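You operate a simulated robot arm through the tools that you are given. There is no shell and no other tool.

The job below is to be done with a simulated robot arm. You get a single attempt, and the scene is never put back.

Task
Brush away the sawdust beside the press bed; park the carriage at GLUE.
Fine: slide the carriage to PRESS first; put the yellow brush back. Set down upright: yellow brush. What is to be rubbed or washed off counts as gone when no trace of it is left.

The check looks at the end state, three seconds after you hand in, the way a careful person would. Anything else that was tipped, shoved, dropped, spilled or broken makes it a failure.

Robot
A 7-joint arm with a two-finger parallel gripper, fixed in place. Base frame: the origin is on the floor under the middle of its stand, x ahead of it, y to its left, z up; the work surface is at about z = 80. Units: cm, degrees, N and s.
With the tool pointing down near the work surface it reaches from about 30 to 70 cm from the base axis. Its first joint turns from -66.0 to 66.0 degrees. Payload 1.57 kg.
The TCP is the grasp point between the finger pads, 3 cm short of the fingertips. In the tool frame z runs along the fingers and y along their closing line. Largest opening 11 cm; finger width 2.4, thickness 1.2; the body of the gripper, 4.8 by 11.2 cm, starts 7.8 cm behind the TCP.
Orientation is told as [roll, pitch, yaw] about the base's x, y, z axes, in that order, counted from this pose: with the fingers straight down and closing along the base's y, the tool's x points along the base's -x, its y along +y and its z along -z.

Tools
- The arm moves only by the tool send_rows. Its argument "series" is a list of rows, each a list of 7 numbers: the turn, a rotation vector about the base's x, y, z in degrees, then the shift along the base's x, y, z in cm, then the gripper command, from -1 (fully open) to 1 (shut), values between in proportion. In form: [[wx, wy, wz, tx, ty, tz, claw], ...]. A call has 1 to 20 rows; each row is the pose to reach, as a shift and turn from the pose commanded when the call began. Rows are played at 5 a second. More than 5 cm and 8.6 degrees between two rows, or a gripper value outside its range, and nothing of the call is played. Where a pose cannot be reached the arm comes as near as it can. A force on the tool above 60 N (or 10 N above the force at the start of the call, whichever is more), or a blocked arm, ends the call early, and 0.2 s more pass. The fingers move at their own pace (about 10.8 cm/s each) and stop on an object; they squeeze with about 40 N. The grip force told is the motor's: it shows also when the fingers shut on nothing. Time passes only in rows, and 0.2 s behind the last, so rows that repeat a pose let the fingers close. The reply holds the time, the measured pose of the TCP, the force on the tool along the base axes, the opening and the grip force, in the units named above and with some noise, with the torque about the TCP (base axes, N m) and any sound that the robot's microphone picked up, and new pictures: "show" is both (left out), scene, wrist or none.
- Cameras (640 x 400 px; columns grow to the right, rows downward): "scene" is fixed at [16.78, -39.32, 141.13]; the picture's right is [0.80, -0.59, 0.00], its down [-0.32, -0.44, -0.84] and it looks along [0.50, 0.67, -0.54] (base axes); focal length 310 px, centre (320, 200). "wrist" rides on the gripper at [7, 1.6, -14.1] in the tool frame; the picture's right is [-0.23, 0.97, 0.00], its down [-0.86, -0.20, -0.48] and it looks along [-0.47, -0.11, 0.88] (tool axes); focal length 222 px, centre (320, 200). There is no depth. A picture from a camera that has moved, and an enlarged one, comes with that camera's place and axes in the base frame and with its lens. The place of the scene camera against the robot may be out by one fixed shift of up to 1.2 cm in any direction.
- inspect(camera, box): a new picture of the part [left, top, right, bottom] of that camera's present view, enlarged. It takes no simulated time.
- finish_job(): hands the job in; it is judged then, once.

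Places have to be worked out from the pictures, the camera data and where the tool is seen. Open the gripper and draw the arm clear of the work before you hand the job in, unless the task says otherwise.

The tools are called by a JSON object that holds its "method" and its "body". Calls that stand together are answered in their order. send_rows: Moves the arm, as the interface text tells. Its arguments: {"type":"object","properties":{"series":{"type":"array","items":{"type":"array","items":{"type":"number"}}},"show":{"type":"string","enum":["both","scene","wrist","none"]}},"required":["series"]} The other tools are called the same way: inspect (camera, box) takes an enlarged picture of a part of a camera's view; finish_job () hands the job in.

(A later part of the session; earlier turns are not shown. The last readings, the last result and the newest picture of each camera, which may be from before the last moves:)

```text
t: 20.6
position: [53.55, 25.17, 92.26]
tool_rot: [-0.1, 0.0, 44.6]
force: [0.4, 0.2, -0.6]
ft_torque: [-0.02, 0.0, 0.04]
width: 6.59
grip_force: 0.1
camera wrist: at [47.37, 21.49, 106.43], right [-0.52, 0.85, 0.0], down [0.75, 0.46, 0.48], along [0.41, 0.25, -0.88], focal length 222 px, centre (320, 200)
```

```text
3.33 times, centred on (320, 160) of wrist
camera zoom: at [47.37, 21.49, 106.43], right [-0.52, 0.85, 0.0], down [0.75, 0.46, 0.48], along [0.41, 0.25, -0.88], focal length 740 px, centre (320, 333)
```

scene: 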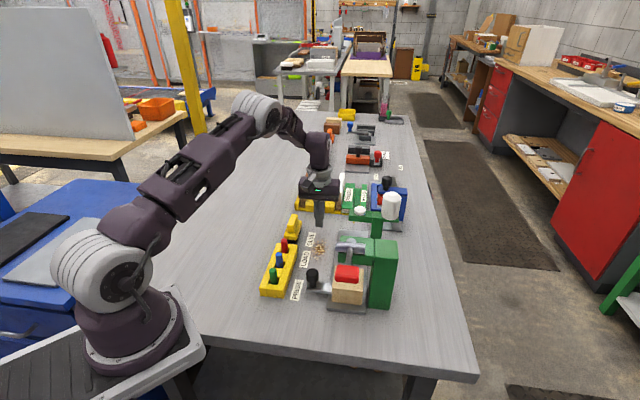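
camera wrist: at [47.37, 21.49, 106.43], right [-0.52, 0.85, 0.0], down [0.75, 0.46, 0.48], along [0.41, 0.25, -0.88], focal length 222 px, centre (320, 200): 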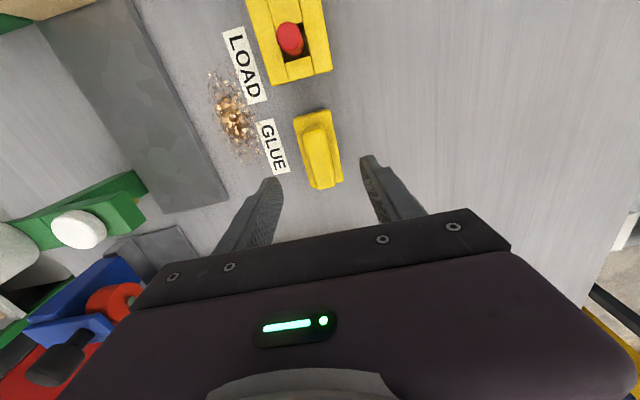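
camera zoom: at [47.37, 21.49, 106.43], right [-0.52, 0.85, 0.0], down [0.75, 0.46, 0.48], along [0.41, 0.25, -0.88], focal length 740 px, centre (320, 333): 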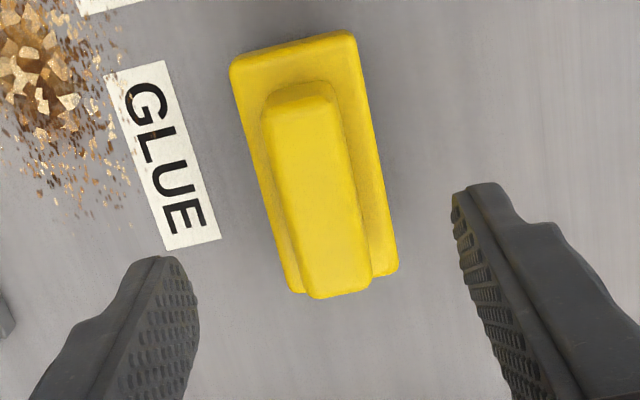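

Brush is centred under the tool (s≈55.8, n≈19.57). I lower with the fingers ~3.4 cm open, past the previous grasp height in small steps, watching the vertical force for the base top.

{"method": "send_rows", "body": {"series": [[0, 0, 0, 0, 0, -2, 0.38], [0, 0, 0, 0, 0, -4.5, 0.38], [0, 0, 0, 0, 0, -6, 0.38], [0, 0, 0, 0, 0, -6.3, 0.38], [0, 0, 0, 0, 0, -6.5, 0.38], [0, 0, 0, 0, 0, -6.5, 0.38]], "show": "wrist"}}

{"method": "inspect", "body": {"camera": "scene", "box": [272, 205, 322, 245]}}

```text
t: 21.8
position: [53.7, 25.38, 86.19]
tool_rot: [-0.1, -0.3, 44.6]
force: [-2.5, -1.9, 14.9]
ft_torque: [-0.03, 0.18, 0.05]
width: 3.43
grip_force: 0.6
stopped in row 6: the force on the tool passed its limit at 67 N (the readings are from after the stop); the commanded pose is now the measured one
camera wrist: at [47.48, 21.6, 100.32], right [-0.52, 0.85, 0.0], down [0.75, 0.46, 0.48], along [0.41, 0.25, -0.88], focal length 222 px, centre (320, 200)
```

wrist: 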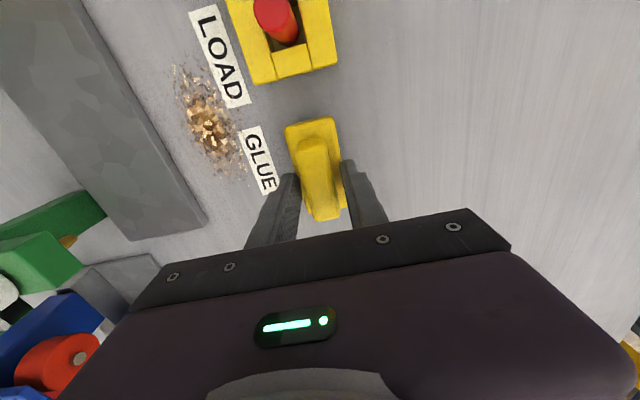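

```text
10.00 times, centred on (297, 225) of scene
camera zoom: at [16.75, -39.33, 141.13], right [0.8, -0.59, 0.0], down [-0.32, -0.44, -0.84], along [0.5, 0.67, -0.54], focal length 3097 px, centre (550, -50)
```

zoom: 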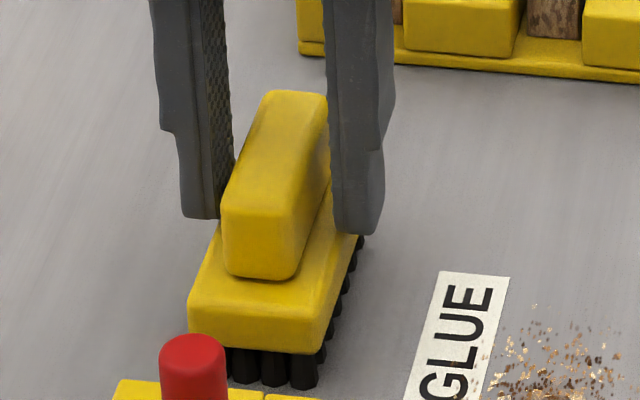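

The fingertips touched the base top at TCP z≈86.2, so that is the deepest grasp. I ease up slightly, close and let the grip build fully, then lift only 0.4 cm to test.

{"method": "send_rows", "body": {"series": [[0, 0, 0, 0, 0, 0.1, 0.38], [0, 0, 0, 0, 0, 0.1, 0.7], [0, 0, 0, 0, 0, 0.1, 1], [0, 0, 0, 0, 0, 0.1, 1], [0, 0, 0, 0, 0, 0.1, 1], [0, 0, 0, 0, 0, 0.1, 1], [0, 0, 0, 0, 0, 0.1, 1]], "show": "wrist"}}

{"method": "inspect", "body": {"camera": "scene", "box": [272, 205, 322, 245]}}

```text
t: 23.4
position: [53.63, 25.34, 86.21]
tool_rot: [0.0, -0.2, 44.5]
force: [3.2, 3.1, 16.4]
ft_torque: [0.13, -0.05, -0.01]
width: 2.08
grip_force: 34.6
camera wrist: at [47.48, 21.62, 100.32], right [-0.52, 0.85, 0.0], down [0.75, 0.46, 0.48], along [0.41, 0.25, -0.88], focal length 222 px, centre (320, 200)
```

wrist: 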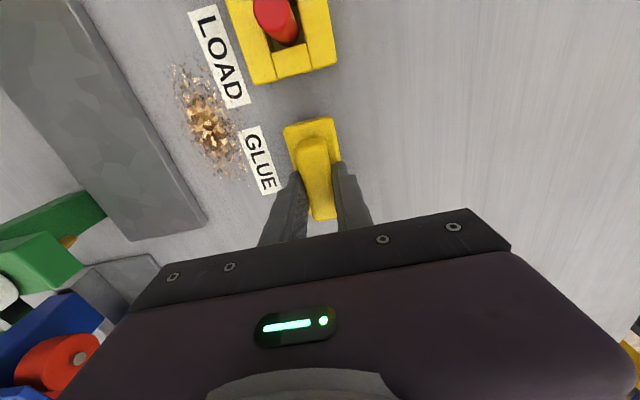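

```text
10.00 times, centred on (297, 225) of scene
camera zoom: at [16.76, -39.32, 141.13], right [0.8, -0.59, 0.0], down [-0.32, -0.44, -0.84], along [0.5, 0.67, -0.54], focal length 3097 px, centre (550, -50)
```

zoom: 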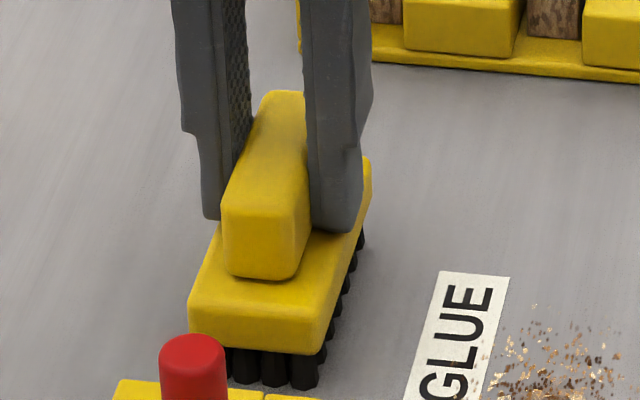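

Gripped again at 2.08 cm with the tips on the base. Now a slow 1 cm test lift.

{"method": "send_rows", "body": {"series": [[0, 0, 0, 0, 0, 0.2, 1], [0, 0, 0, 0, 0, 0.4, 1], [0, 0, 0, 0, 0, 0.6, 1], [0, 0, 0, 0, 0, 0.8, 1], [0, 0, 0, 0, 0, 1.0, 1]], "show": "none"}}

{"method": "inspect", "body": {"camera": "scene", "box": [272, 205, 322, 245]}}

```text
t: 24.6
position: [53.78, 25.27, 87.2]
tool_rot: [-0.1, 0.0, 44.6]
force: [0.2, -0.6, -0.9]
ft_torque: [0.0, -0.04, -0.03]
width: 2.08
grip_force: 34.2
```

```text
10.00 times, centred on (297, 225) of scene
camera zoom: at [16.78, -39.31, 141.13], right [0.8, -0.59, 0.0], down [-0.32, -0.44, -0.84], along [0.5, 0.67, -0.54], focal length 3097 px, centre (550, -50)
```

zoom: 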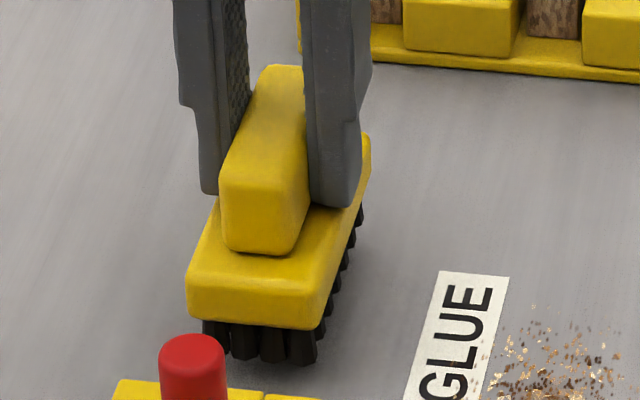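

The brush is now lifting cleanly with the gripper. I continue slowly up and across to the far end of the sawdust.

{"method": "send_rows", "body": {"series": [[0, 0, 0, 0, 0, 0.4, 1], [0, 0, 0, 0, 0, 0.9, 1], [0, 0, 0, 0, 0, 1.4, 1], [0, 0, 0, 0, 0, 1.8, 1], [0, 0, 0, 0, 0, 2, 1], [0, 0, 0, 0.6, -0.4, 2, 1], [0, 0, 0, 1.6, -1.1, 2, 1], [0, 0, 0, 2.7, -1.9, 2, 1], [0, 0, 0, 3.8, -2.6, 2, 1], [0, 0, 0, 4.9, -3.4, 2, 1], [0, 0, 0, 5.9, -4.1, 2, 1], [0, 0, 0, 6.55, -4.5, 2, 1], [0, 0, 0, 6.55, -4.5, 2, 1]], "show": "both"}}

{"method": "inspect", "body": {"camera": "scene", "box": [280, 200, 360, 265]}}

```text
t: 27.4
position: [60.11, 20.7, 89.24]
tool_rot: [-0.2, -0.2, 44.6]
force: [0.6, -0.1, -0.7]
ft_torque: [0.01, 0.0, 0.0]
width: 2.11
grip_force: 35.0
camera wrist: at [54.03, 17.02, 103.36], right [-0.52, 0.85, 0.0], down [0.75, 0.46, 0.48], along [0.41, 0.25, -0.88], focal length 222 px, centre (320, 200)
```

scene: 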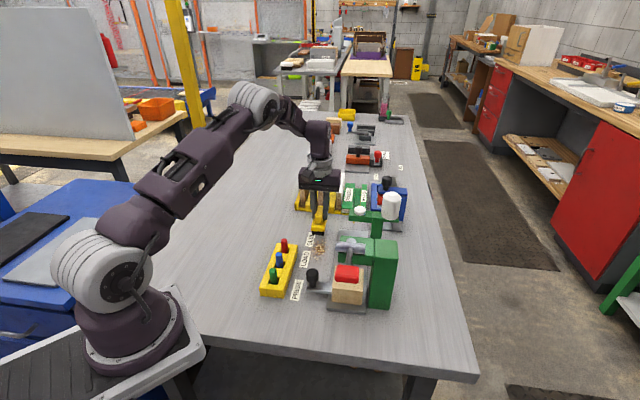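
wrist: 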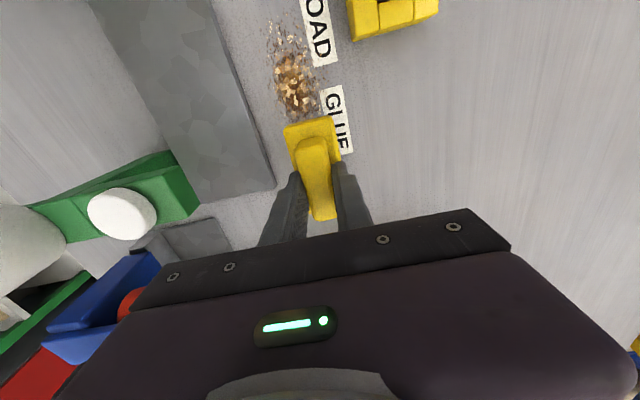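

```text
6.15 times, centred on (320, 232) of scene
camera zoom: at [16.78, -39.32, 141.13], right [0.8, -0.59, 0.0], down [-0.32, -0.44, -0.84], along [0.5, 0.67, -0.54], focal length 1906 px, centre (320, 0)
```

zoom: 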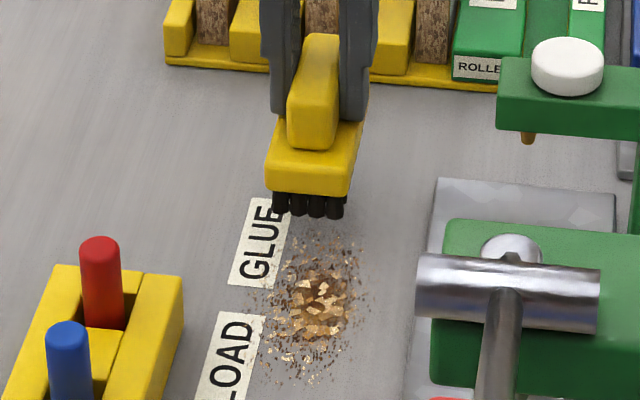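

The brush is held straight above the far edge of the sawdust. I lower it gently to the table.

{"method": "send_rows", "body": {"series": [[0, 0, 0, 0, 0, -0.8, 1], [0, 0, 0, 0, 0, -1.6, 1], [0, 0, 0, 0, 0, -2.3, 1], [0, 0, 0, 0, 0, -2.8, 1], [0, 0, 0, 0, 0, -3.0, 1], [0, 0, 0, 0, 0, -3.0, 1]], "show": "none"}}

{"method": "inspect", "body": {"camera": "scene", "box": [280, 200, 360, 265]}}

```text
t: 28.8
position: [60.23, 20.77, 86.18]
tool_rot: [-0.1, -0.2, 44.6]
force: [-0.9, -0.8, 5.3]
ft_torque: [0.03, 0.05, 0.04]
width: 2.12
grip_force: 33.7
```

```text
6.15 times, centred on (320, 232) of scene
camera zoom: at [16.77, -39.32, 141.13], right [0.8, -0.59, 0.0], down [-0.32, -0.44, -0.84], along [0.5, 0.67, -0.54], focal length 1906 px, centre (320, 0)
```

zoom: 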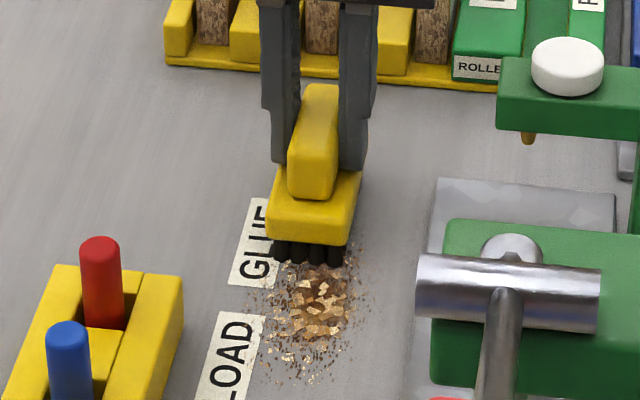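

Bristles are down with about 5 N. First stroke toward −s along n≈27.4.

{"method": "send_rows", "body": {"series": [[0, 0, 0, -0.7, -0.7, 0, 1], [0, 0, 0, -1.5, -1.5, 0, 1], [0, 0, 0, -2.4, -2.4, 0, 1], [0, 0, 0, -3.3, -3.3, 0, 1], [0, 0, 0, -4.2, -4.2, 0, 1], [0, 0, 0, -5.1, -5.1, 0, 1], [0, 0, 0, -6.0, -6.0, 0, 1], [0, 0, 0, -6.9, -6.9, 0, 1], [0, 0, 0, -7.8, -7.8, 0, 1], [0, 0, 0, -8.7, -8.7, 0, 1]], "show": "both"}}

{"method": "inspect", "body": {"camera": "scene", "box": [280, 200, 360, 265]}}

```text
t: 31.0
position: [51.53, 12.03, 86.25]
tool_rot: [-0.1, -0.2, 44.7]
force: [5.0, 3.2, 14.9]
ft_torque: [0.14, -0.03, -0.03]
width: 2.11
grip_force: 34.4
camera wrist: at [45.32, 8.34, 100.33], right [-0.52, 0.85, 0.0], down [0.75, 0.46, 0.48], along [0.41, 0.25, -0.88], focal length 222 px, centre (320, 200)
```

scene: 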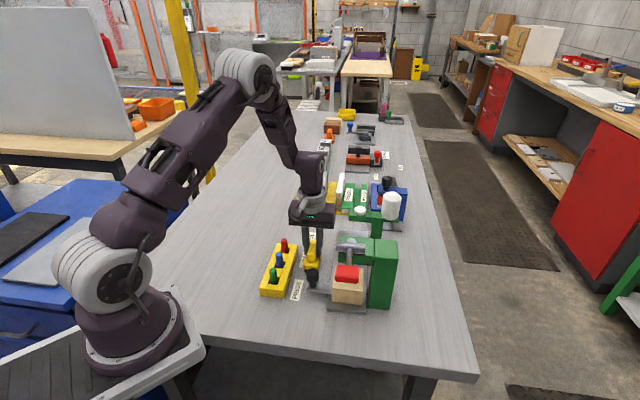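
wrist: 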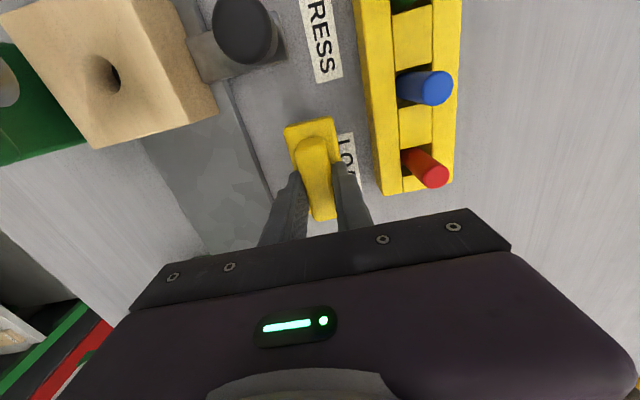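

```text
6.15 times, centred on (320, 232) of scene
camera zoom: at [16.77, -39.31, 141.13], right [0.8, -0.59, 0.0], down [-0.32, -0.44, -0.84], along [0.5, 0.67, -0.54], focal length 1906 px, centre (320, 0)
```

zoom: 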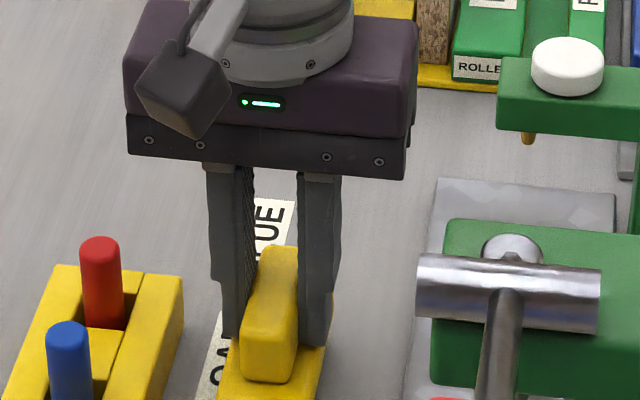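

The stroke cleared what it passed over. I shift 2 cm toward the bed (n≈29.6, still clear of the bed edge at ~32.4) and stroke back toward +s.

{"method": "send_rows", "body": {"series": [[0, 0, 0, 0.7, -0.7, 0, 1], [0, 0, 0, 1.4, -1.4, 0, 1], [0, 0, 0, 2.1, -0.7, 0, 1], [0, 0, 0, 3.0, 0.2, 0, 1], [0, 0, 0, 3.9, 1.1, 0, 1], [0, 0, 0, 4.8, 2.0, 0, 1], [0, 0, 0, 5.7, 2.9, 0, 1], [0, 0, 0, 6.6, 3.8, 0, 1], [0, 0, 0, 7.5, 4.7, 0, 1], [0, 0, 0, 8.4, 5.6, 0, 1], [0, 0, 0, 9.3, 6.5, 0, 1], [0, 0, 0, 10.2, 7.4, 0, 1]], "show": "both"}}

{"method": "inspect", "body": {"camera": "scene", "box": [280, 200, 380, 280]}}

{"method": "inspect", "body": {"camera": "wrist", "box": [180, 0, 400, 200]}}

```text
t: 33.6
position: [61.77, 19.42, 86.16]
tool_rot: [-0.1, -0.1, 44.5]
force: [-7.6, -5.9, 26.4]
ft_torque: [-0.13, 0.22, 0.04]
width: 2.14
grip_force: 33.7
camera wrist: at [55.49, 15.76, 100.32], right [-0.52, 0.85, 0.0], down [0.75, 0.46, 0.48], along [0.41, 0.25, -0.88], focal length 222 px, centre (320, 200)
```

scene: 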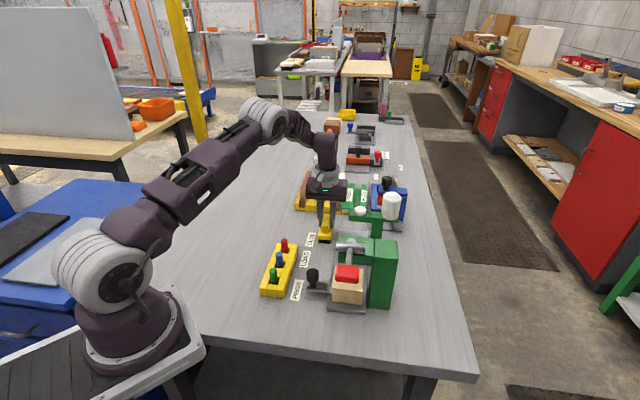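
wrist: 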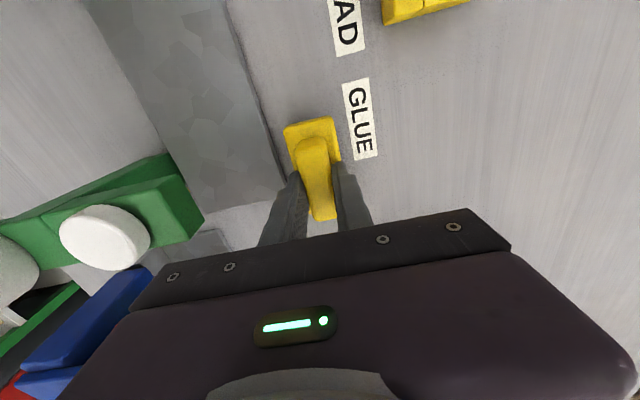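

```text
5.00 times, centred on (330, 240) of scene
camera zoom: at [16.71, -39.35, 141.13], right [0.8, -0.59, 0.0], down [-0.32, -0.44, -0.84], along [0.5, 0.67, -0.54], focal length 1549 px, centre (270, 0)
```

zoom: 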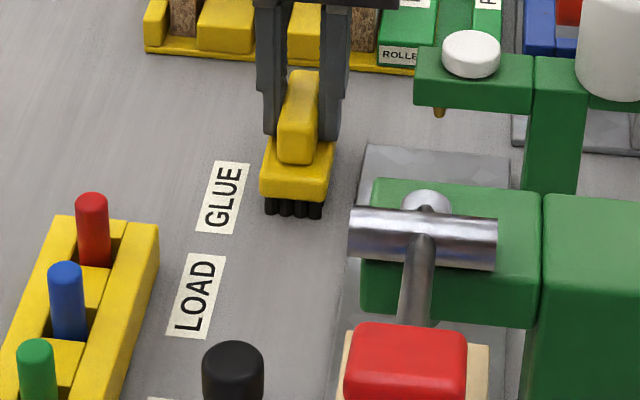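

```text
2.00 times, centred on (290, 100) of wrist
camera zoom: at [55.49, 15.76, 100.32], right [-0.52, 0.85, 0.0], down [0.75, 0.46, 0.48], along [0.41, 0.25, -0.88], focal length 444 px, centre (380, 400)
```

zoom: 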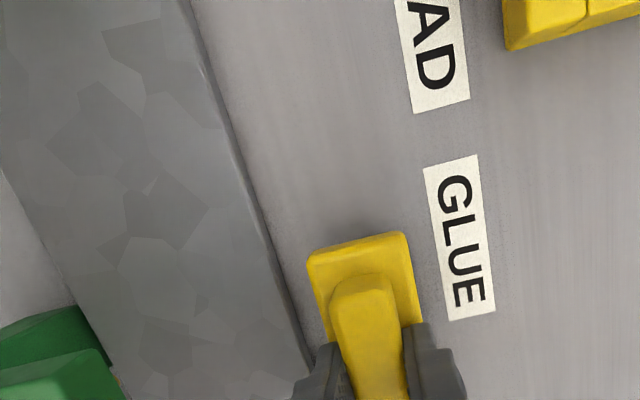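

The area looks clean. I lift the brush gently 3 cm and inspect the table for any leftover trace, including where the brush stood.

{"method": "send_rows", "body": {"series": [[0, 0, 0, 0, 0, 0.3, 1], [0, 0, 0, 0, 0, 0.8, 1], [0, 0, 0, 0, 0, 1.4, 1], [0, 0, 0, 0, 0, 2.0, 1], [0, 0, 0, 0, 0, 2.6, 1], [0, 0, 0, 0, 0, 3.0, 1], [0, 0, 0, 0, 0, 3.0, 1]], "show": "none"}}

{"method": "inspect", "body": {"camera": "scene", "box": [295, 225, 355, 275]}}

{"method": "inspect", "body": {"camera": "wrist", "box": [230, 0, 390, 160]}}

```text
t: 35.2
position: [61.71, 19.32, 89.11]
tool_rot: [-0.1, -0.1, 44.7]
force: [-0.2, -1.2, -1.5]
ft_torque: [0.03, -0.04, 0.0]
width: 2.11
grip_force: 34.4
```

```text
8.00 times, centred on (325, 250) of scene
camera zoom: at [16.78, -39.31, 141.13], right [0.8, -0.59, 0.0], down [-0.32, -0.44, -0.84], along [0.5, 0.67, -0.54], focal length 2478 px, centre (280, -200)
```

zoom: 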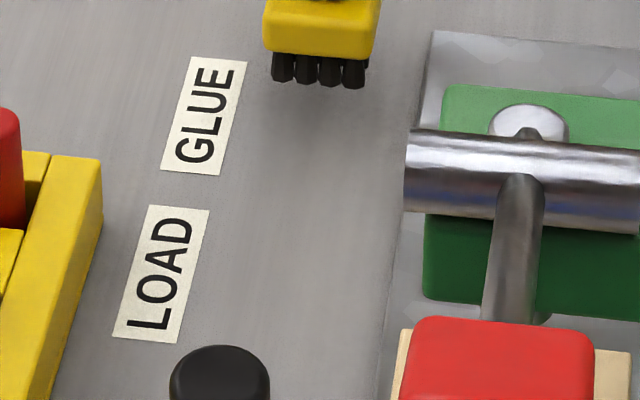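

```text
2.50 times, centred on (310, 80) of wrist
camera zoom: at [55.54, 15.76, 103.27], right [-0.52, 0.85, 0.0], down [0.75, 0.46, 0.48], along [0.41, 0.25, -0.88], focal length 555 px, centre (345, 500)
```

zoom: 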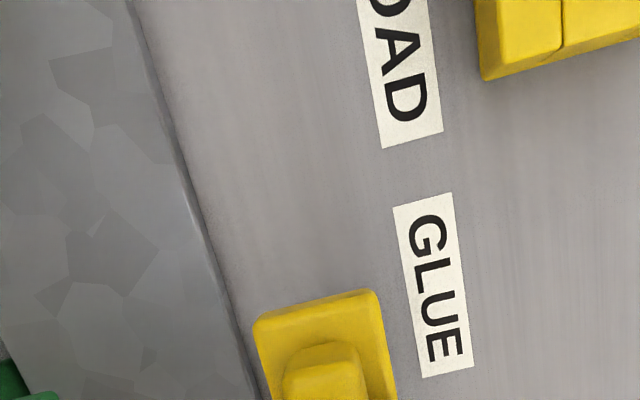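

No trace is left anywhere. I carry the brush back slowly to its original spot at the same commanded pose as when I gripped it.

{"method": "send_rows", "body": {"series": [[0, 0, 0, -0.5, 0.4, 0, 1], [0, 0, 0, -1.4, 1.0, 0, 1], [0, 0, 0, -2.4, 1.7, 0, 1], [0, 0, 0, -3.4, 2.4, 0, 1], [0, 0, 0, -4.4, 3.2, 0, 1], [0, 0, 0, -5.4, 3.9, 0, 1], [0, 0, 0, -6.4, 4.6, 0, 1], [0, 0, 0, -7.3, 5.3, 0, 1], [0, 0, 0, -7.9, 5.7, 0, 1], [0, 0, 0, -8.05, 5.8, 0, 1], [0, 0, 0, -8.05, 5.8, 0, 1], [0, 0, 0, -8.05, 5.8, -0.7, 1], [0, 0, 0, -8.05, 5.8, -1.4, 1], [0, 0, 0, -8.05, 5.8, -2.0, 1], [0, 0, 0, -8.05, 5.8, -2.5, 1], [0, 0, 0, -8.05, 5.8, -2.8, 1], [0, 0, 0, -8.05, 5.8, -2.8, 1]], "show": "both"}}

{"method": "inspect", "body": {"camera": "scene", "box": [272, 205, 322, 245]}}

```text
t: 38.8
position: [53.67, 25.27, 86.43]
tool_rot: [-0.2, -0.2, 44.7]
force: [-0.2, 0.1, -1.3]
ft_torque: [0.01, 0.01, 0.04]
width: 2.12
grip_force: 33.7
camera wrist: at [47.44, 21.64, 100.51], right [-0.52, 0.85, 0.0], down [0.75, 0.46, 0.48], along [0.41, 0.25, -0.88], focal length 222 px, centre (320, 200)
```

scene: 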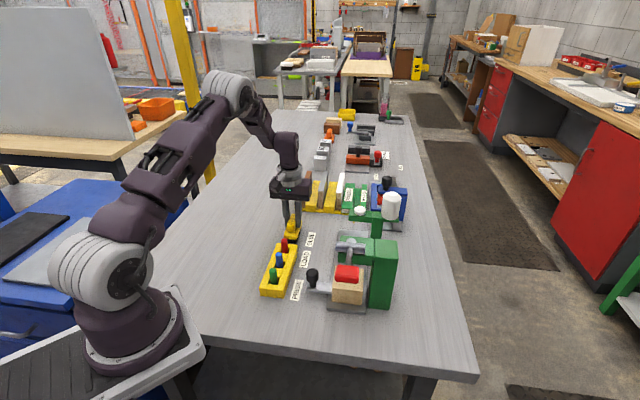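
wrist: 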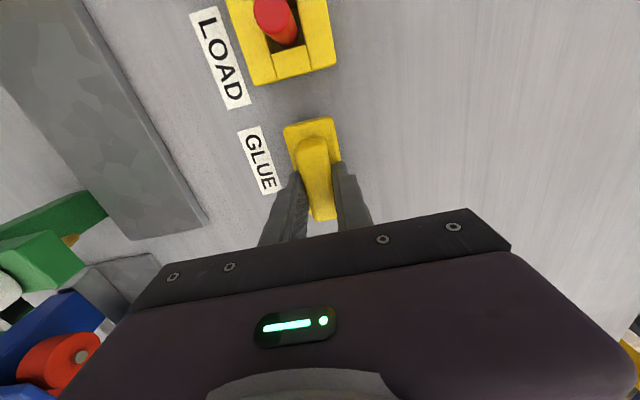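

```text
10.00 times, centred on (297, 225) of scene
camera zoom: at [16.78, -39.31, 141.13], right [0.8, -0.59, 0.0], down [-0.32, -0.44, -0.84], along [0.5, 0.67, -0.54], focal length 3097 px, centre (550, -50)
```

zoom: 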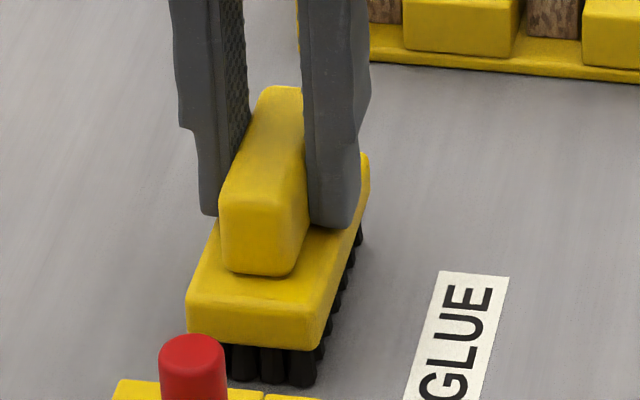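

It is right over its original footprint, about 0.15 cm above the table. I lower the last bit until contact.

{"method": "send_rows", "body": {"series": [[0, 0, 0, 0, 0, -0.1, 1], [0, 0, 0, 0, 0, -0.17, 1], [0, 0, 0, 0, 0, -0.2, 1], [0, 0, 0, 0, 0, -0.2, 1]], "show": "none"}}

{"method": "inspect", "body": {"camera": "scene", "box": [272, 205, 322, 245]}}

```text
t: 39.8
position: [53.81, 25.45, 86.28]
tool_rot: [-0.1, -0.1, 44.7]
force: [-2.5, 0.1, 7.9]
ft_torque: [0.06, 0.16, 0.0]
width: 2.1
grip_force: 34.6
```

```text
10.00 times, centred on (297, 225) of scene
camera zoom: at [16.76, -39.32, 141.13], right [0.8, -0.59, 0.0], down [-0.32, -0.44, -0.84], along [0.5, 0.67, -0.54], focal length 3097 px, centre (550, -50)
```

zoom: 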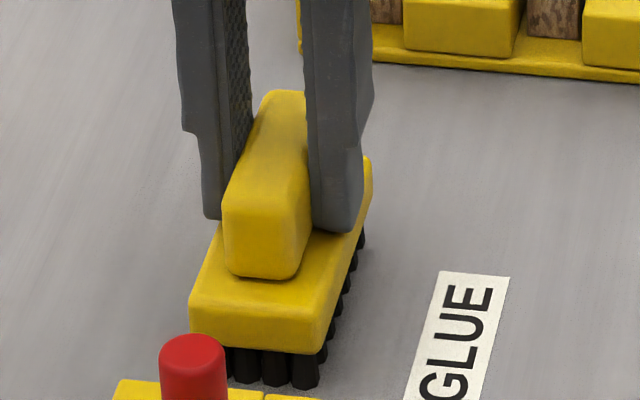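

The brush is down with light contact (~8 N), upright and matching its original place. I open the fingers gently and rise straight up.

{"method": "send_rows", "body": {"series": [[0, 0, 0, 0, 0, 0.05, 0.55], [0, 0, 0, 0, 0, 0.05, 0.4], [0, 0, 0, 0, 0, 0.05, 0.3], [0, 0, 0, 0, 0, 0.05, 0.3], [0, 0, 0, 0, 0, 1, 0.3], [0, 0, 0, 0, 0, 3.5, 0.2], [0, 0, 0, 0, 0, 7, 0], [0, 0, 0, 0, 0, 11, -0.1], [0, 0, 0, 0, 0, 14, -0.1]], "show": "both"}}

{"method": "inspect", "body": {"camera": "scene", "box": [272, 205, 322, 245]}}

```text
t: 41.8
position: [53.91, 25.18, 100.25]
tool_rot: [-0.2, 0.0, 44.6]
force: [-0.3, -0.5, 0.0]
ft_torque: [0.01, 0.01, -0.03]
width: 6.06
grip_force: 0.0
camera wrist: at [47.61, 21.54, 114.32], right [-0.52, 0.85, 0.0], down [0.75, 0.46, 0.48], along [0.41, 0.25, -0.88], focal length 222 px, centre (320, 200)
```

scene: 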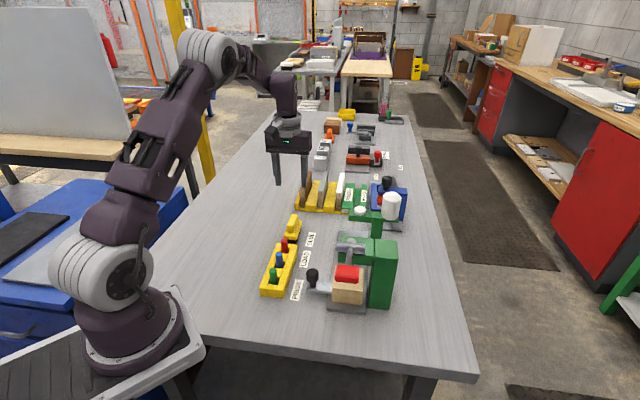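
wrist: 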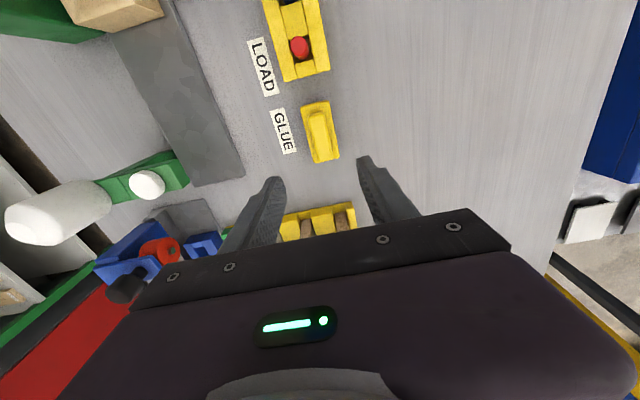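

```text
10.00 times, centred on (297, 225) of scene
camera zoom: at [16.78, -39.32, 141.13], right [0.8, -0.59, 0.0], down [-0.32, -0.44, -0.84], along [0.5, 0.67, -0.54], focal length 3097 px, centre (550, -50)
```

zoom: 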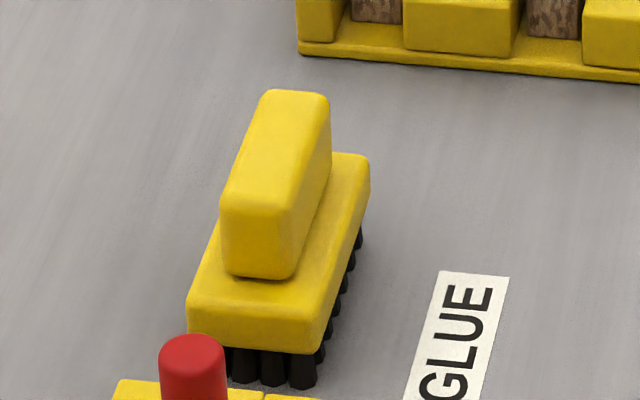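

The brush stands upright exactly in its old footprint. Now I rotate back to yaw −45.4° and move above the knob at PRESS.

{"method": "send_rows", "body": {"series": [[0, 0, -8.2, -0.7, -1.8, 1, -0.1], [0, 0, -16.4, -1.4, -3.6, 2, -0.1], [0, 0, -24.6, -2.1, -5.4, 2, -0.1], [0, 0, -32.8, -2.8, -7.2, 2, -0.1], [0, 0, -41, -3.5, -9.0, 2, -0.1], [0, 0, -49.2, -4.2, -10.8, 2, -0.1], [0, 0, -57.4, -4.9, -12.6, 2, -0.1], [0, 0, -65.6, -5.6, -14.4, 2, -0.1], [0, 0, -73.8, -6.3, -16.2, 2, -0.1], [0, 0, -82, -7.0, -18.2, 2, -0.1], [0, 0, -90, -7.7, -20, 1, -0.1], [0, 0, -90, -8.26, -21.54, 0, -0.1], [0, 0, -90, -8.26, -21.54, -3, -0.1], [0, 0, -90, -8.26, -21.54, -3, -0.1]], "show": "both"}}

{"method": "inspect", "body": {"camera": "wrist", "box": [240, 80, 400, 220]}}

```text
t: 44.8
position: [45.49, 3.64, 97.12]
tool_rot: [-0.1, -0.1, -45.4]
force: [0.3, 1.1, -0.8]
ft_torque: [-0.03, 0.02, -0.02]
width: 6.07
grip_force: 0.1
camera wrist: at [41.62, 9.81, 111.28], right [0.85, 0.52, 0.0], down [0.46, -0.75, 0.48], along [0.25, -0.41, -0.88], focal length 222 px, centre (320, 200)
```

scene: 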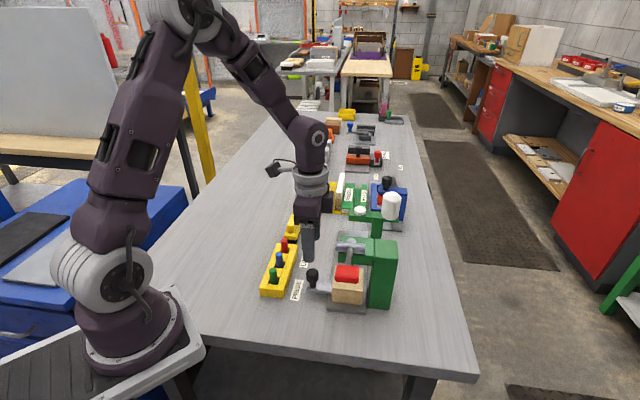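
wrist: 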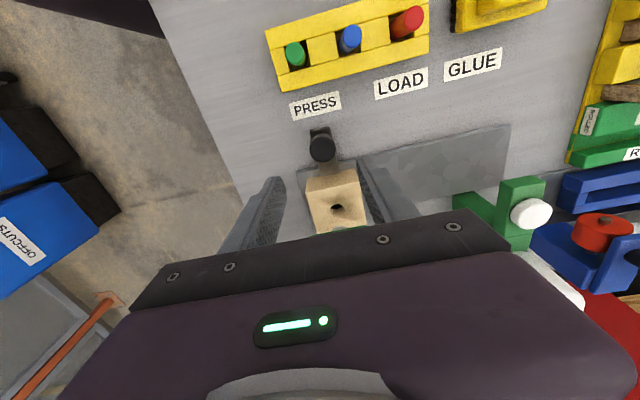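

```text
2.86 times, centred on (320, 150) of wrist
camera zoom: at [41.62, 9.81, 111.28], right [0.85, 0.52, 0.0], down [0.46, -0.75, 0.48], along [0.25, -0.41, -0.88], focal length 635 px, centre (320, 343)
```

zoom: 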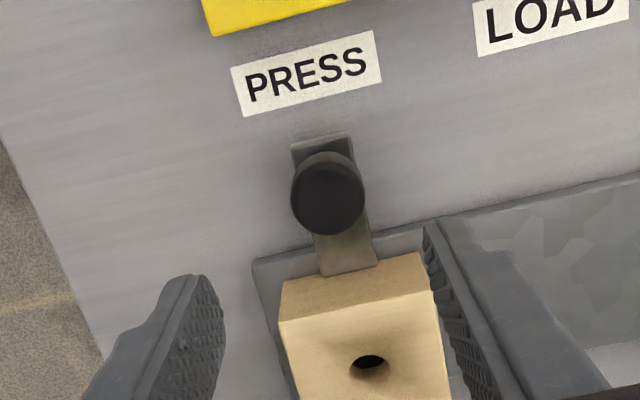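

The knob is right below (s≈35.2, n≈29.0), matching the PRESS label. I descend and grip it.

{"method": "send_rows", "body": {"series": [[0, 0, 0, 0, 0, -4, -0.1], [0, 0, 0, 0, 0, -8, -0.1], [0, 0, 0, 0, 0, -10.5, -0.1], [0, 0, 0, 0, 0, -11.15, -0.1], [0, 0, 0, 0, 0, -11.15, 0.3], [0, 0, 0, 0, 0, -11.15, 1], [0, 0, 0, 0, 0, -11.15, 1], [0, 0, 0, 0, 0, -11.15, 1], [0, 0, 0, 0, 0, -11.15, 1]], "show": "wrist"}}

```text
t: 46.8
position: [45.52, 3.93, 85.92]
tool_rot: [0.0, -0.1, -45.3]
force: [16.4, 18.6, -19.8]
ft_torque: [-0.77, -0.24, 0.13]
width: 2.95
grip_force: 39.2
camera wrist: at [41.72, 10.09, 100.02], right [0.85, 0.52, 0.0], down [0.46, -0.75, 0.48], along [0.25, -0.41, -0.88], focal length 222 px, centre (320, 200)
```

wrist: 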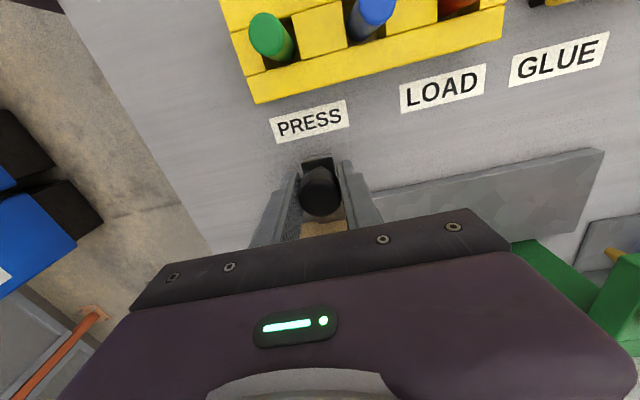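

Gripped at 2.95 cm. I slide toward GLUE in stages along +45°, watching forces.

{"method": "send_rows", "body": {"series": [[0, 0, 0, 0.5, 0.5, 0, 1], [0, 0, 0, 1.2, 1.2, 0, 1], [0, 0, 0, 2.0, 2.0, 0, 1], [0, 0, 0, 2.8, 2.8, 0, 1], [0, 0, 0, 3.6, 3.6, 0, 1], [0, 0, 0, 4.4, 4.4, 0, 1]], "show": "none"}}

```text
t: 48.2
position: [49.82, 8.18, 85.99]
tool_rot: [-0.1, -0.2, -45.4]
force: [-1.8, 0.4, -31.4]
ft_torque: [0.34, -0.21, -0.01]
width: 2.98
grip_force: 38.4
```

It slides freely along the rail; I ease z by 0.1 and continue.

{"method": "send_rows", "body": {"series": [[0, 0, 0, 0.4, 0.4, -0.08, 1], [0, 0, 0, 1.2, 1.2, -0.1, 1], [0, 0, 0, 2.0, 2.0, -0.1, 1], [0, 0, 0, 2.8, 2.8, -0.1, 1], [0, 0, 0, 3.6, 3.6, -0.1, 1], [0, 0, 0, 4.4, 4.4, -0.1, 1], [0, 0, 0, 5.2, 5.2, -0.1, 1]], "show": "both"}}

```text
t: 49.8
position: [55.11, 13.35, 85.9]
tool_rot: [0.1, -0.2, -45.4]
force: [-9.0, 8.1, 29.3]
ft_torque: [-0.22, 0.26, -0.01]
width: 3.01
grip_force: 39.2
camera wrist: at [51.25, 19.57, 100.12], right [0.85, 0.52, 0.0], down [0.46, -0.75, 0.48], along [0.25, -0.41, -0.88], focal length 222 px, centre (320, 200)
```

scene: 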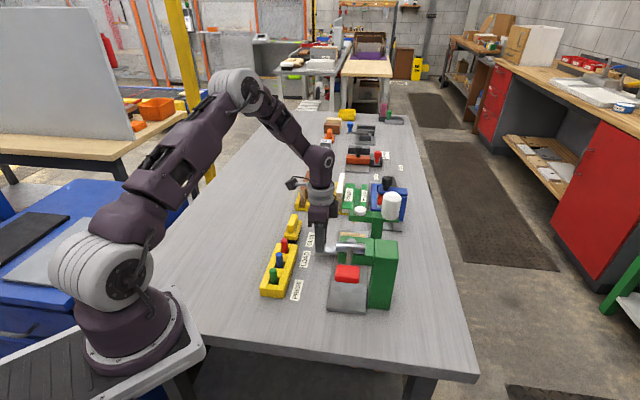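
wrist: 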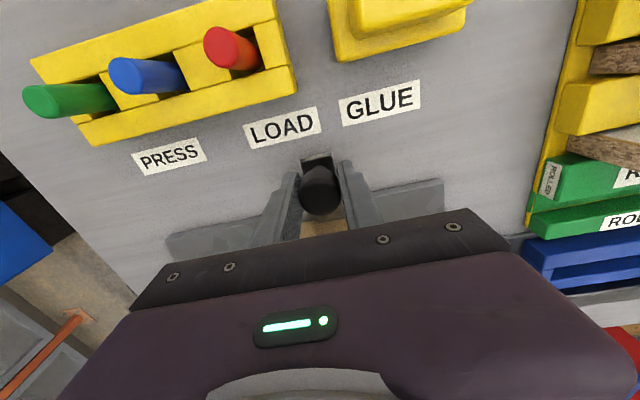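

At s≈48.6 now; GLUE is at 54.65, about 6.05 cm further. I go 5.4 cm and then measure against the label.

{"method": "send_rows", "body": {"series": [[0, 0, 0, 0.6, 0.6, 0.06, 1], [0, 0, 0, 1.3, 1.3, 0.06, 1], [0, 0, 0, 2.0, 2.0, 0.06, 1], [0, 0, 0, 2.7, 2.7, 0.06, 1], [0, 0, 0, 3.4, 3.4, 0.06, 1], [0, 0, 0, 3.8, 3.8, 0.06, 1], [0, 0, 0, 3.8, 3.8, 0.06, 1]], "show": "both"}}

{"method": "inspect", "body": {"camera": "wrist", "box": [220, 60, 420, 240]}}

{"method": "inspect", "body": {"camera": "scene", "box": [280, 180, 420, 280]}}

```text
t: 51.4
position: [58.83, 17.12, 86.0]
tool_rot: [-0.1, -0.1, -45.5]
force: [3.2, -3.5, -4.7]
ft_torque: [0.48, -0.16, -0.15]
width: 2.94
grip_force: 39.2
camera wrist: at [55.08, 23.35, 100.08], right [0.85, 0.52, 0.0], down [0.46, -0.75, 0.48], along [0.25, -0.41, -0.88], focal length 222 px, centre (320, 200)
```

scene: 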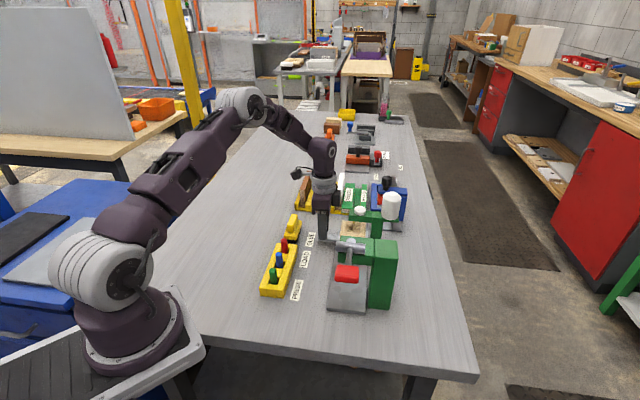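
wrist: 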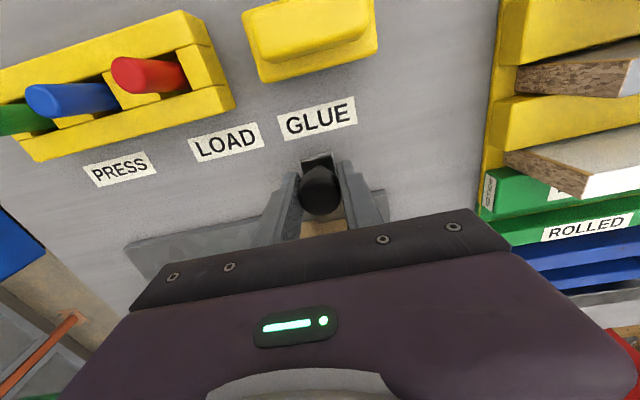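

```text
2.22 times, centred on (320, 150) of wrist
camera zoom: at [55.08, 23.35, 100.08], right [0.85, 0.52, 0.0], down [0.46, -0.75, 0.48], along [0.25, -0.41, -0.88], focal length 494 px, centre (320, 311)
```

zoom: 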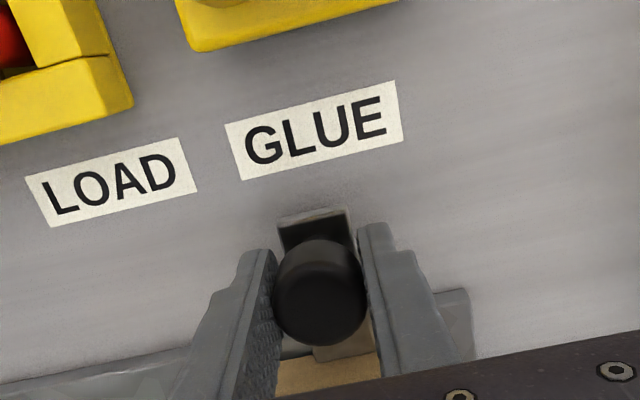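

```text
4.00 times, centred on (350, 230) of scene
camera zoom: at [16.8, -39.32, 141.13], right [0.8, -0.59, 0.0], down [-0.32, -0.44, -0.84], along [0.5, 0.67, -0.54], focal length 1239 px, centre (200, 80)
```

zoom: 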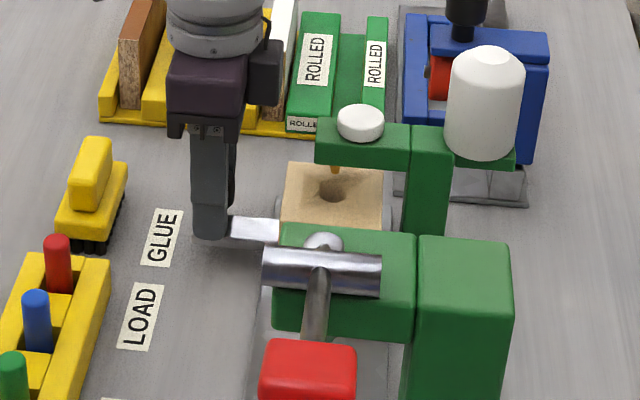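

Knob is at s≈54.0; the GLUE label centre and glue nozzle are at ≈54.7. I nudge the last 0.7 cm.

{"method": "send_rows", "body": {"series": [[0, 0, 0, 0.25, 0.25, 0, 1], [0, 0, 0, 0.5, 0.5, 0, 1], [0, 0, 0, 0.5, 0.5, 0, 1], [0, 0, 0, 0.5, 0.5, 0, 1]], "show": "wrist"}}

{"method": "inspect", "body": {"camera": "wrist", "box": [220, 60, 420, 240]}}

{"method": "inspect", "body": {"camera": "scene", "box": [330, 200, 390, 250]}}

```text
t: 52.4
position: [59.42, 17.73, 85.87]
tool_rot: [-0.2, -0.2, -45.4]
force: [9.3, -9.5, -13.4]
ft_torque: [0.14, -0.27, 0.07]
width: 2.96
grip_force: 39.1
camera wrist: at [55.57, 23.84, 100.08], right [0.85, 0.52, 0.0], down [0.46, -0.75, 0.48], along [0.25, -0.41, -0.88], focal length 222 px, centre (320, 200)
```

wrist: 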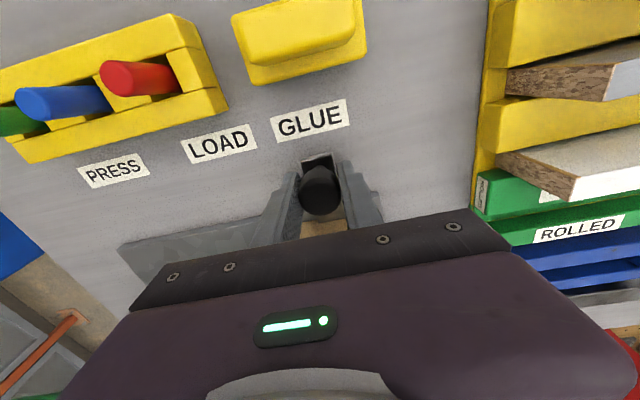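

```text
2.22 times, centred on (320, 150) of wrist
camera zoom: at [55.57, 23.84, 100.08], right [0.85, 0.52, 0.0], down [0.46, -0.75, 0.48], along [0.25, -0.41, -0.88], focal length 494 px, centre (320, 311)
```

zoom: 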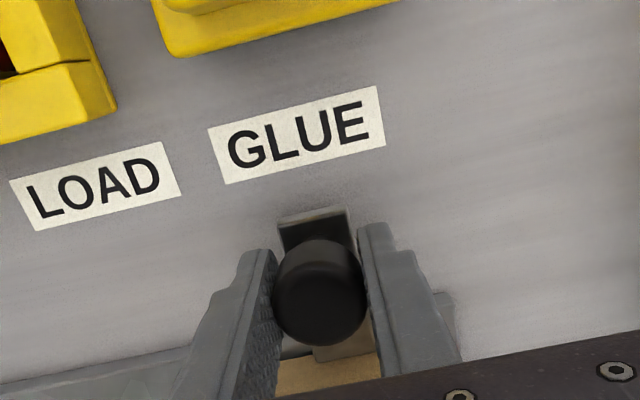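

```text
8.00 times, centred on (360, 225) of scene
camera zoom: at [16.83, -39.33, 141.12], right [0.8, -0.59, 0.0], down [-0.32, -0.44, -0.84], along [0.5, 0.67, -0.55], focal length 2478 px, centre (0, 0)
```

zoom: 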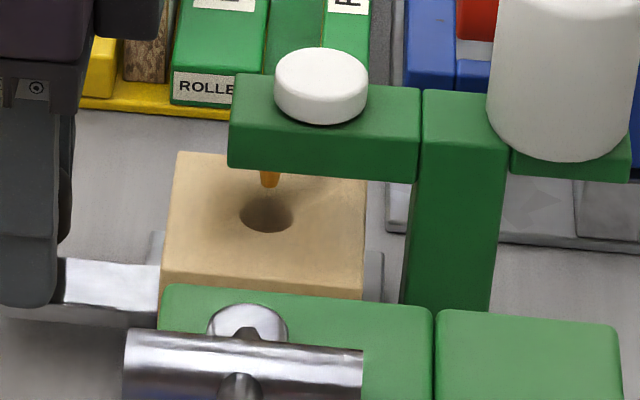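

The knob now sits at s≈54.7, centred on GLUE with the block's hole under the nozzle. I release and rise straight up.

{"method": "send_rows", "body": {"series": [[0, 0, 0, 0, 0, 0, 0.5], [0, 0, 0, 0, 0, 0, 0.1], [0, 0, 0, 0, 0, 0, -0.1], [0, 0, 0, 0, 0, 0, -0.1], [0, 0, 0, 0, 0, 3, -0.1], [0, 0, 0, 0, 0, 7, -0.1], [0, 0, 0, 0, 0, 11, -0.2], [0, 0, 0, 0, 0, 15, -0.4], [0, 0, 0, 0, 0, 19, -0.6]], "show": "both"}}

{"method": "inspect", "body": {"camera": "wrist", "box": [220, 60, 420, 240]}}

```text
t: 54.4
position: [59.26, 17.76, 104.85]
tool_rot: [-0.1, -0.1, -45.4]
force: [0.6, -0.8, 0.2]
ft_torque: [0.02, 0.02, -0.01]
width: 8.81
grip_force: 0.0
camera wrist: at [55.51, 23.94, 119.05], right [0.85, 0.52, 0.0], down [0.46, -0.75, 0.48], along [0.25, -0.41, -0.88], focal length 222 px, centre (320, 200)
```

scene: 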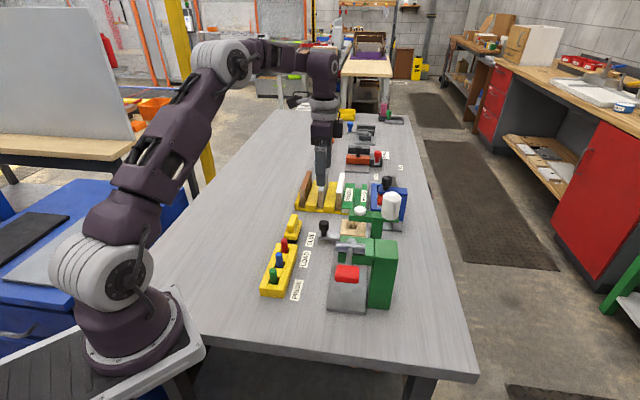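
wrist: 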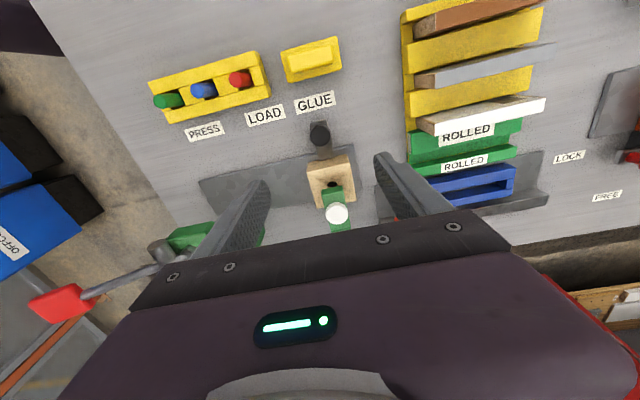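

```text
2.22 times, centred on (320, 150) of wrist
camera zoom: at [55.51, 23.94, 119.05], right [0.85, 0.52, 0.0], down [0.46, -0.75, 0.48], along [0.25, -0.41, -0.88], focal length 494 px, centre (320, 311)
```

zoom: 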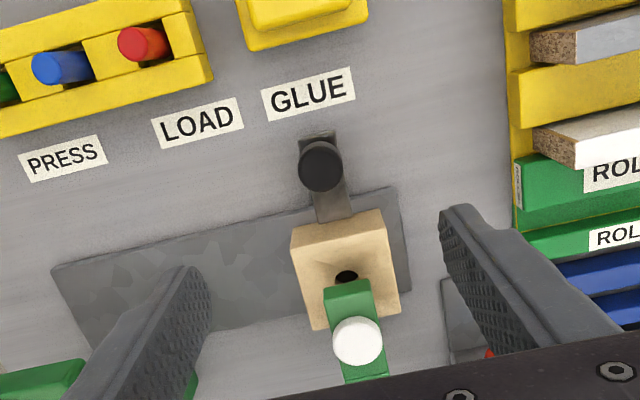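

The carriage is parked at GLUE and no sawdust is visible. I retreat the open gripper back toward the starting area, clear of the work.

{"method": "send_rows", "body": {"series": [[0, 0, 0, -3, 0.4, 2, -1], [0, 0, 0, -7, 0.8, 4, -1], [0, 0, 0, -11, 1.2, 6, -1], [0, 0, 0, -15, 1.6, 6, -1], [0, 0, 0, -19, 2, 6, -1], [0, 0, 0, -23, 2.3, 6, -1], [0, 0, 0, -26, 2.5, 6, -1], [0, 0, 0, -26, 2.5, 6, -1]], "show": "both"}}

{"method": "inspect", "body": {"camera": "scene", "box": [260, 190, 420, 310]}}

{"method": "inspect", "body": {"camera": "scene", "box": [295, 215, 355, 275]}}

```text
t: 56.2
position: [33.32, 20.04, 110.87]
tool_rot: [-0.1, -0.1, -45.4]
force: [0.0, 0.6, 0.0]
ft_torque: [0.03, -0.01, 0.0]
width: 11.0
grip_force: 0.1
camera wrist: at [29.52, 26.25, 125.03], right [0.85, 0.52, 0.0], down [0.46, -0.75, 0.48], along [0.25, -0.41, -0.88], focal length 222 px, centre (320, 200)
```

scene: 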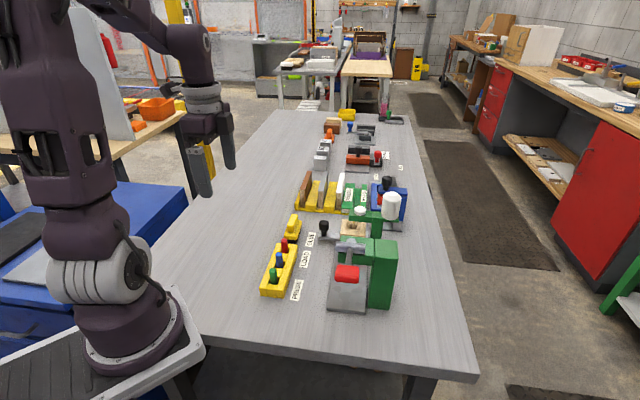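
wrist: 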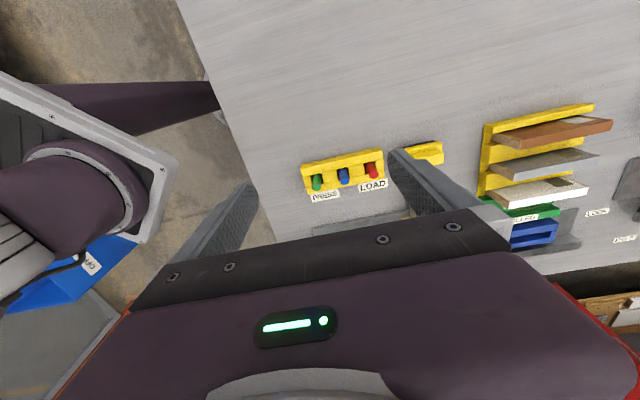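

```text
3.33 times, centred on (340, 250) of scene
camera zoom: at [16.78, -39.32, 141.13], right [0.8, -0.59, 0.0], down [-0.32, -0.44, -0.84], along [0.5, 0.67, -0.54], focal length 1032 px, centre (253, 33)
```

zoom: 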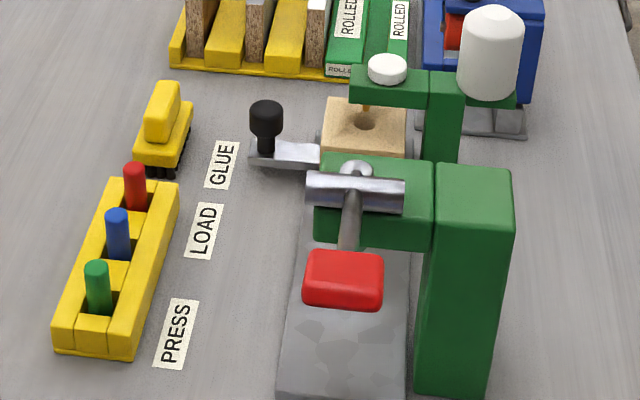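

```text
6.67 times, centred on (325, 245) of scene
camera zoom: at [16.78, -39.32, 141.13], right [0.8, -0.59, 0.0], down [-0.32, -0.44, -0.84], along [0.5, 0.67, -0.54], focal length 2065 px, centre (287, -100)
```

zoom: 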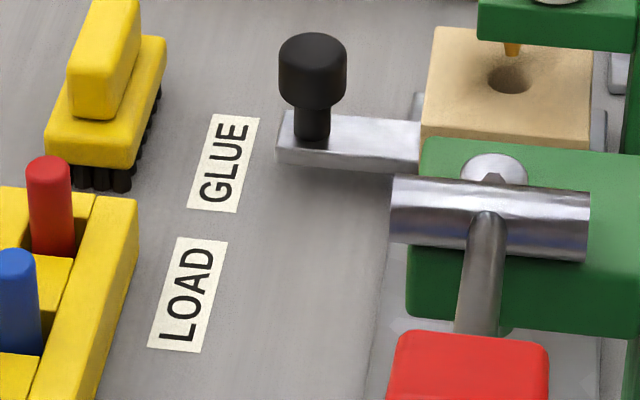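

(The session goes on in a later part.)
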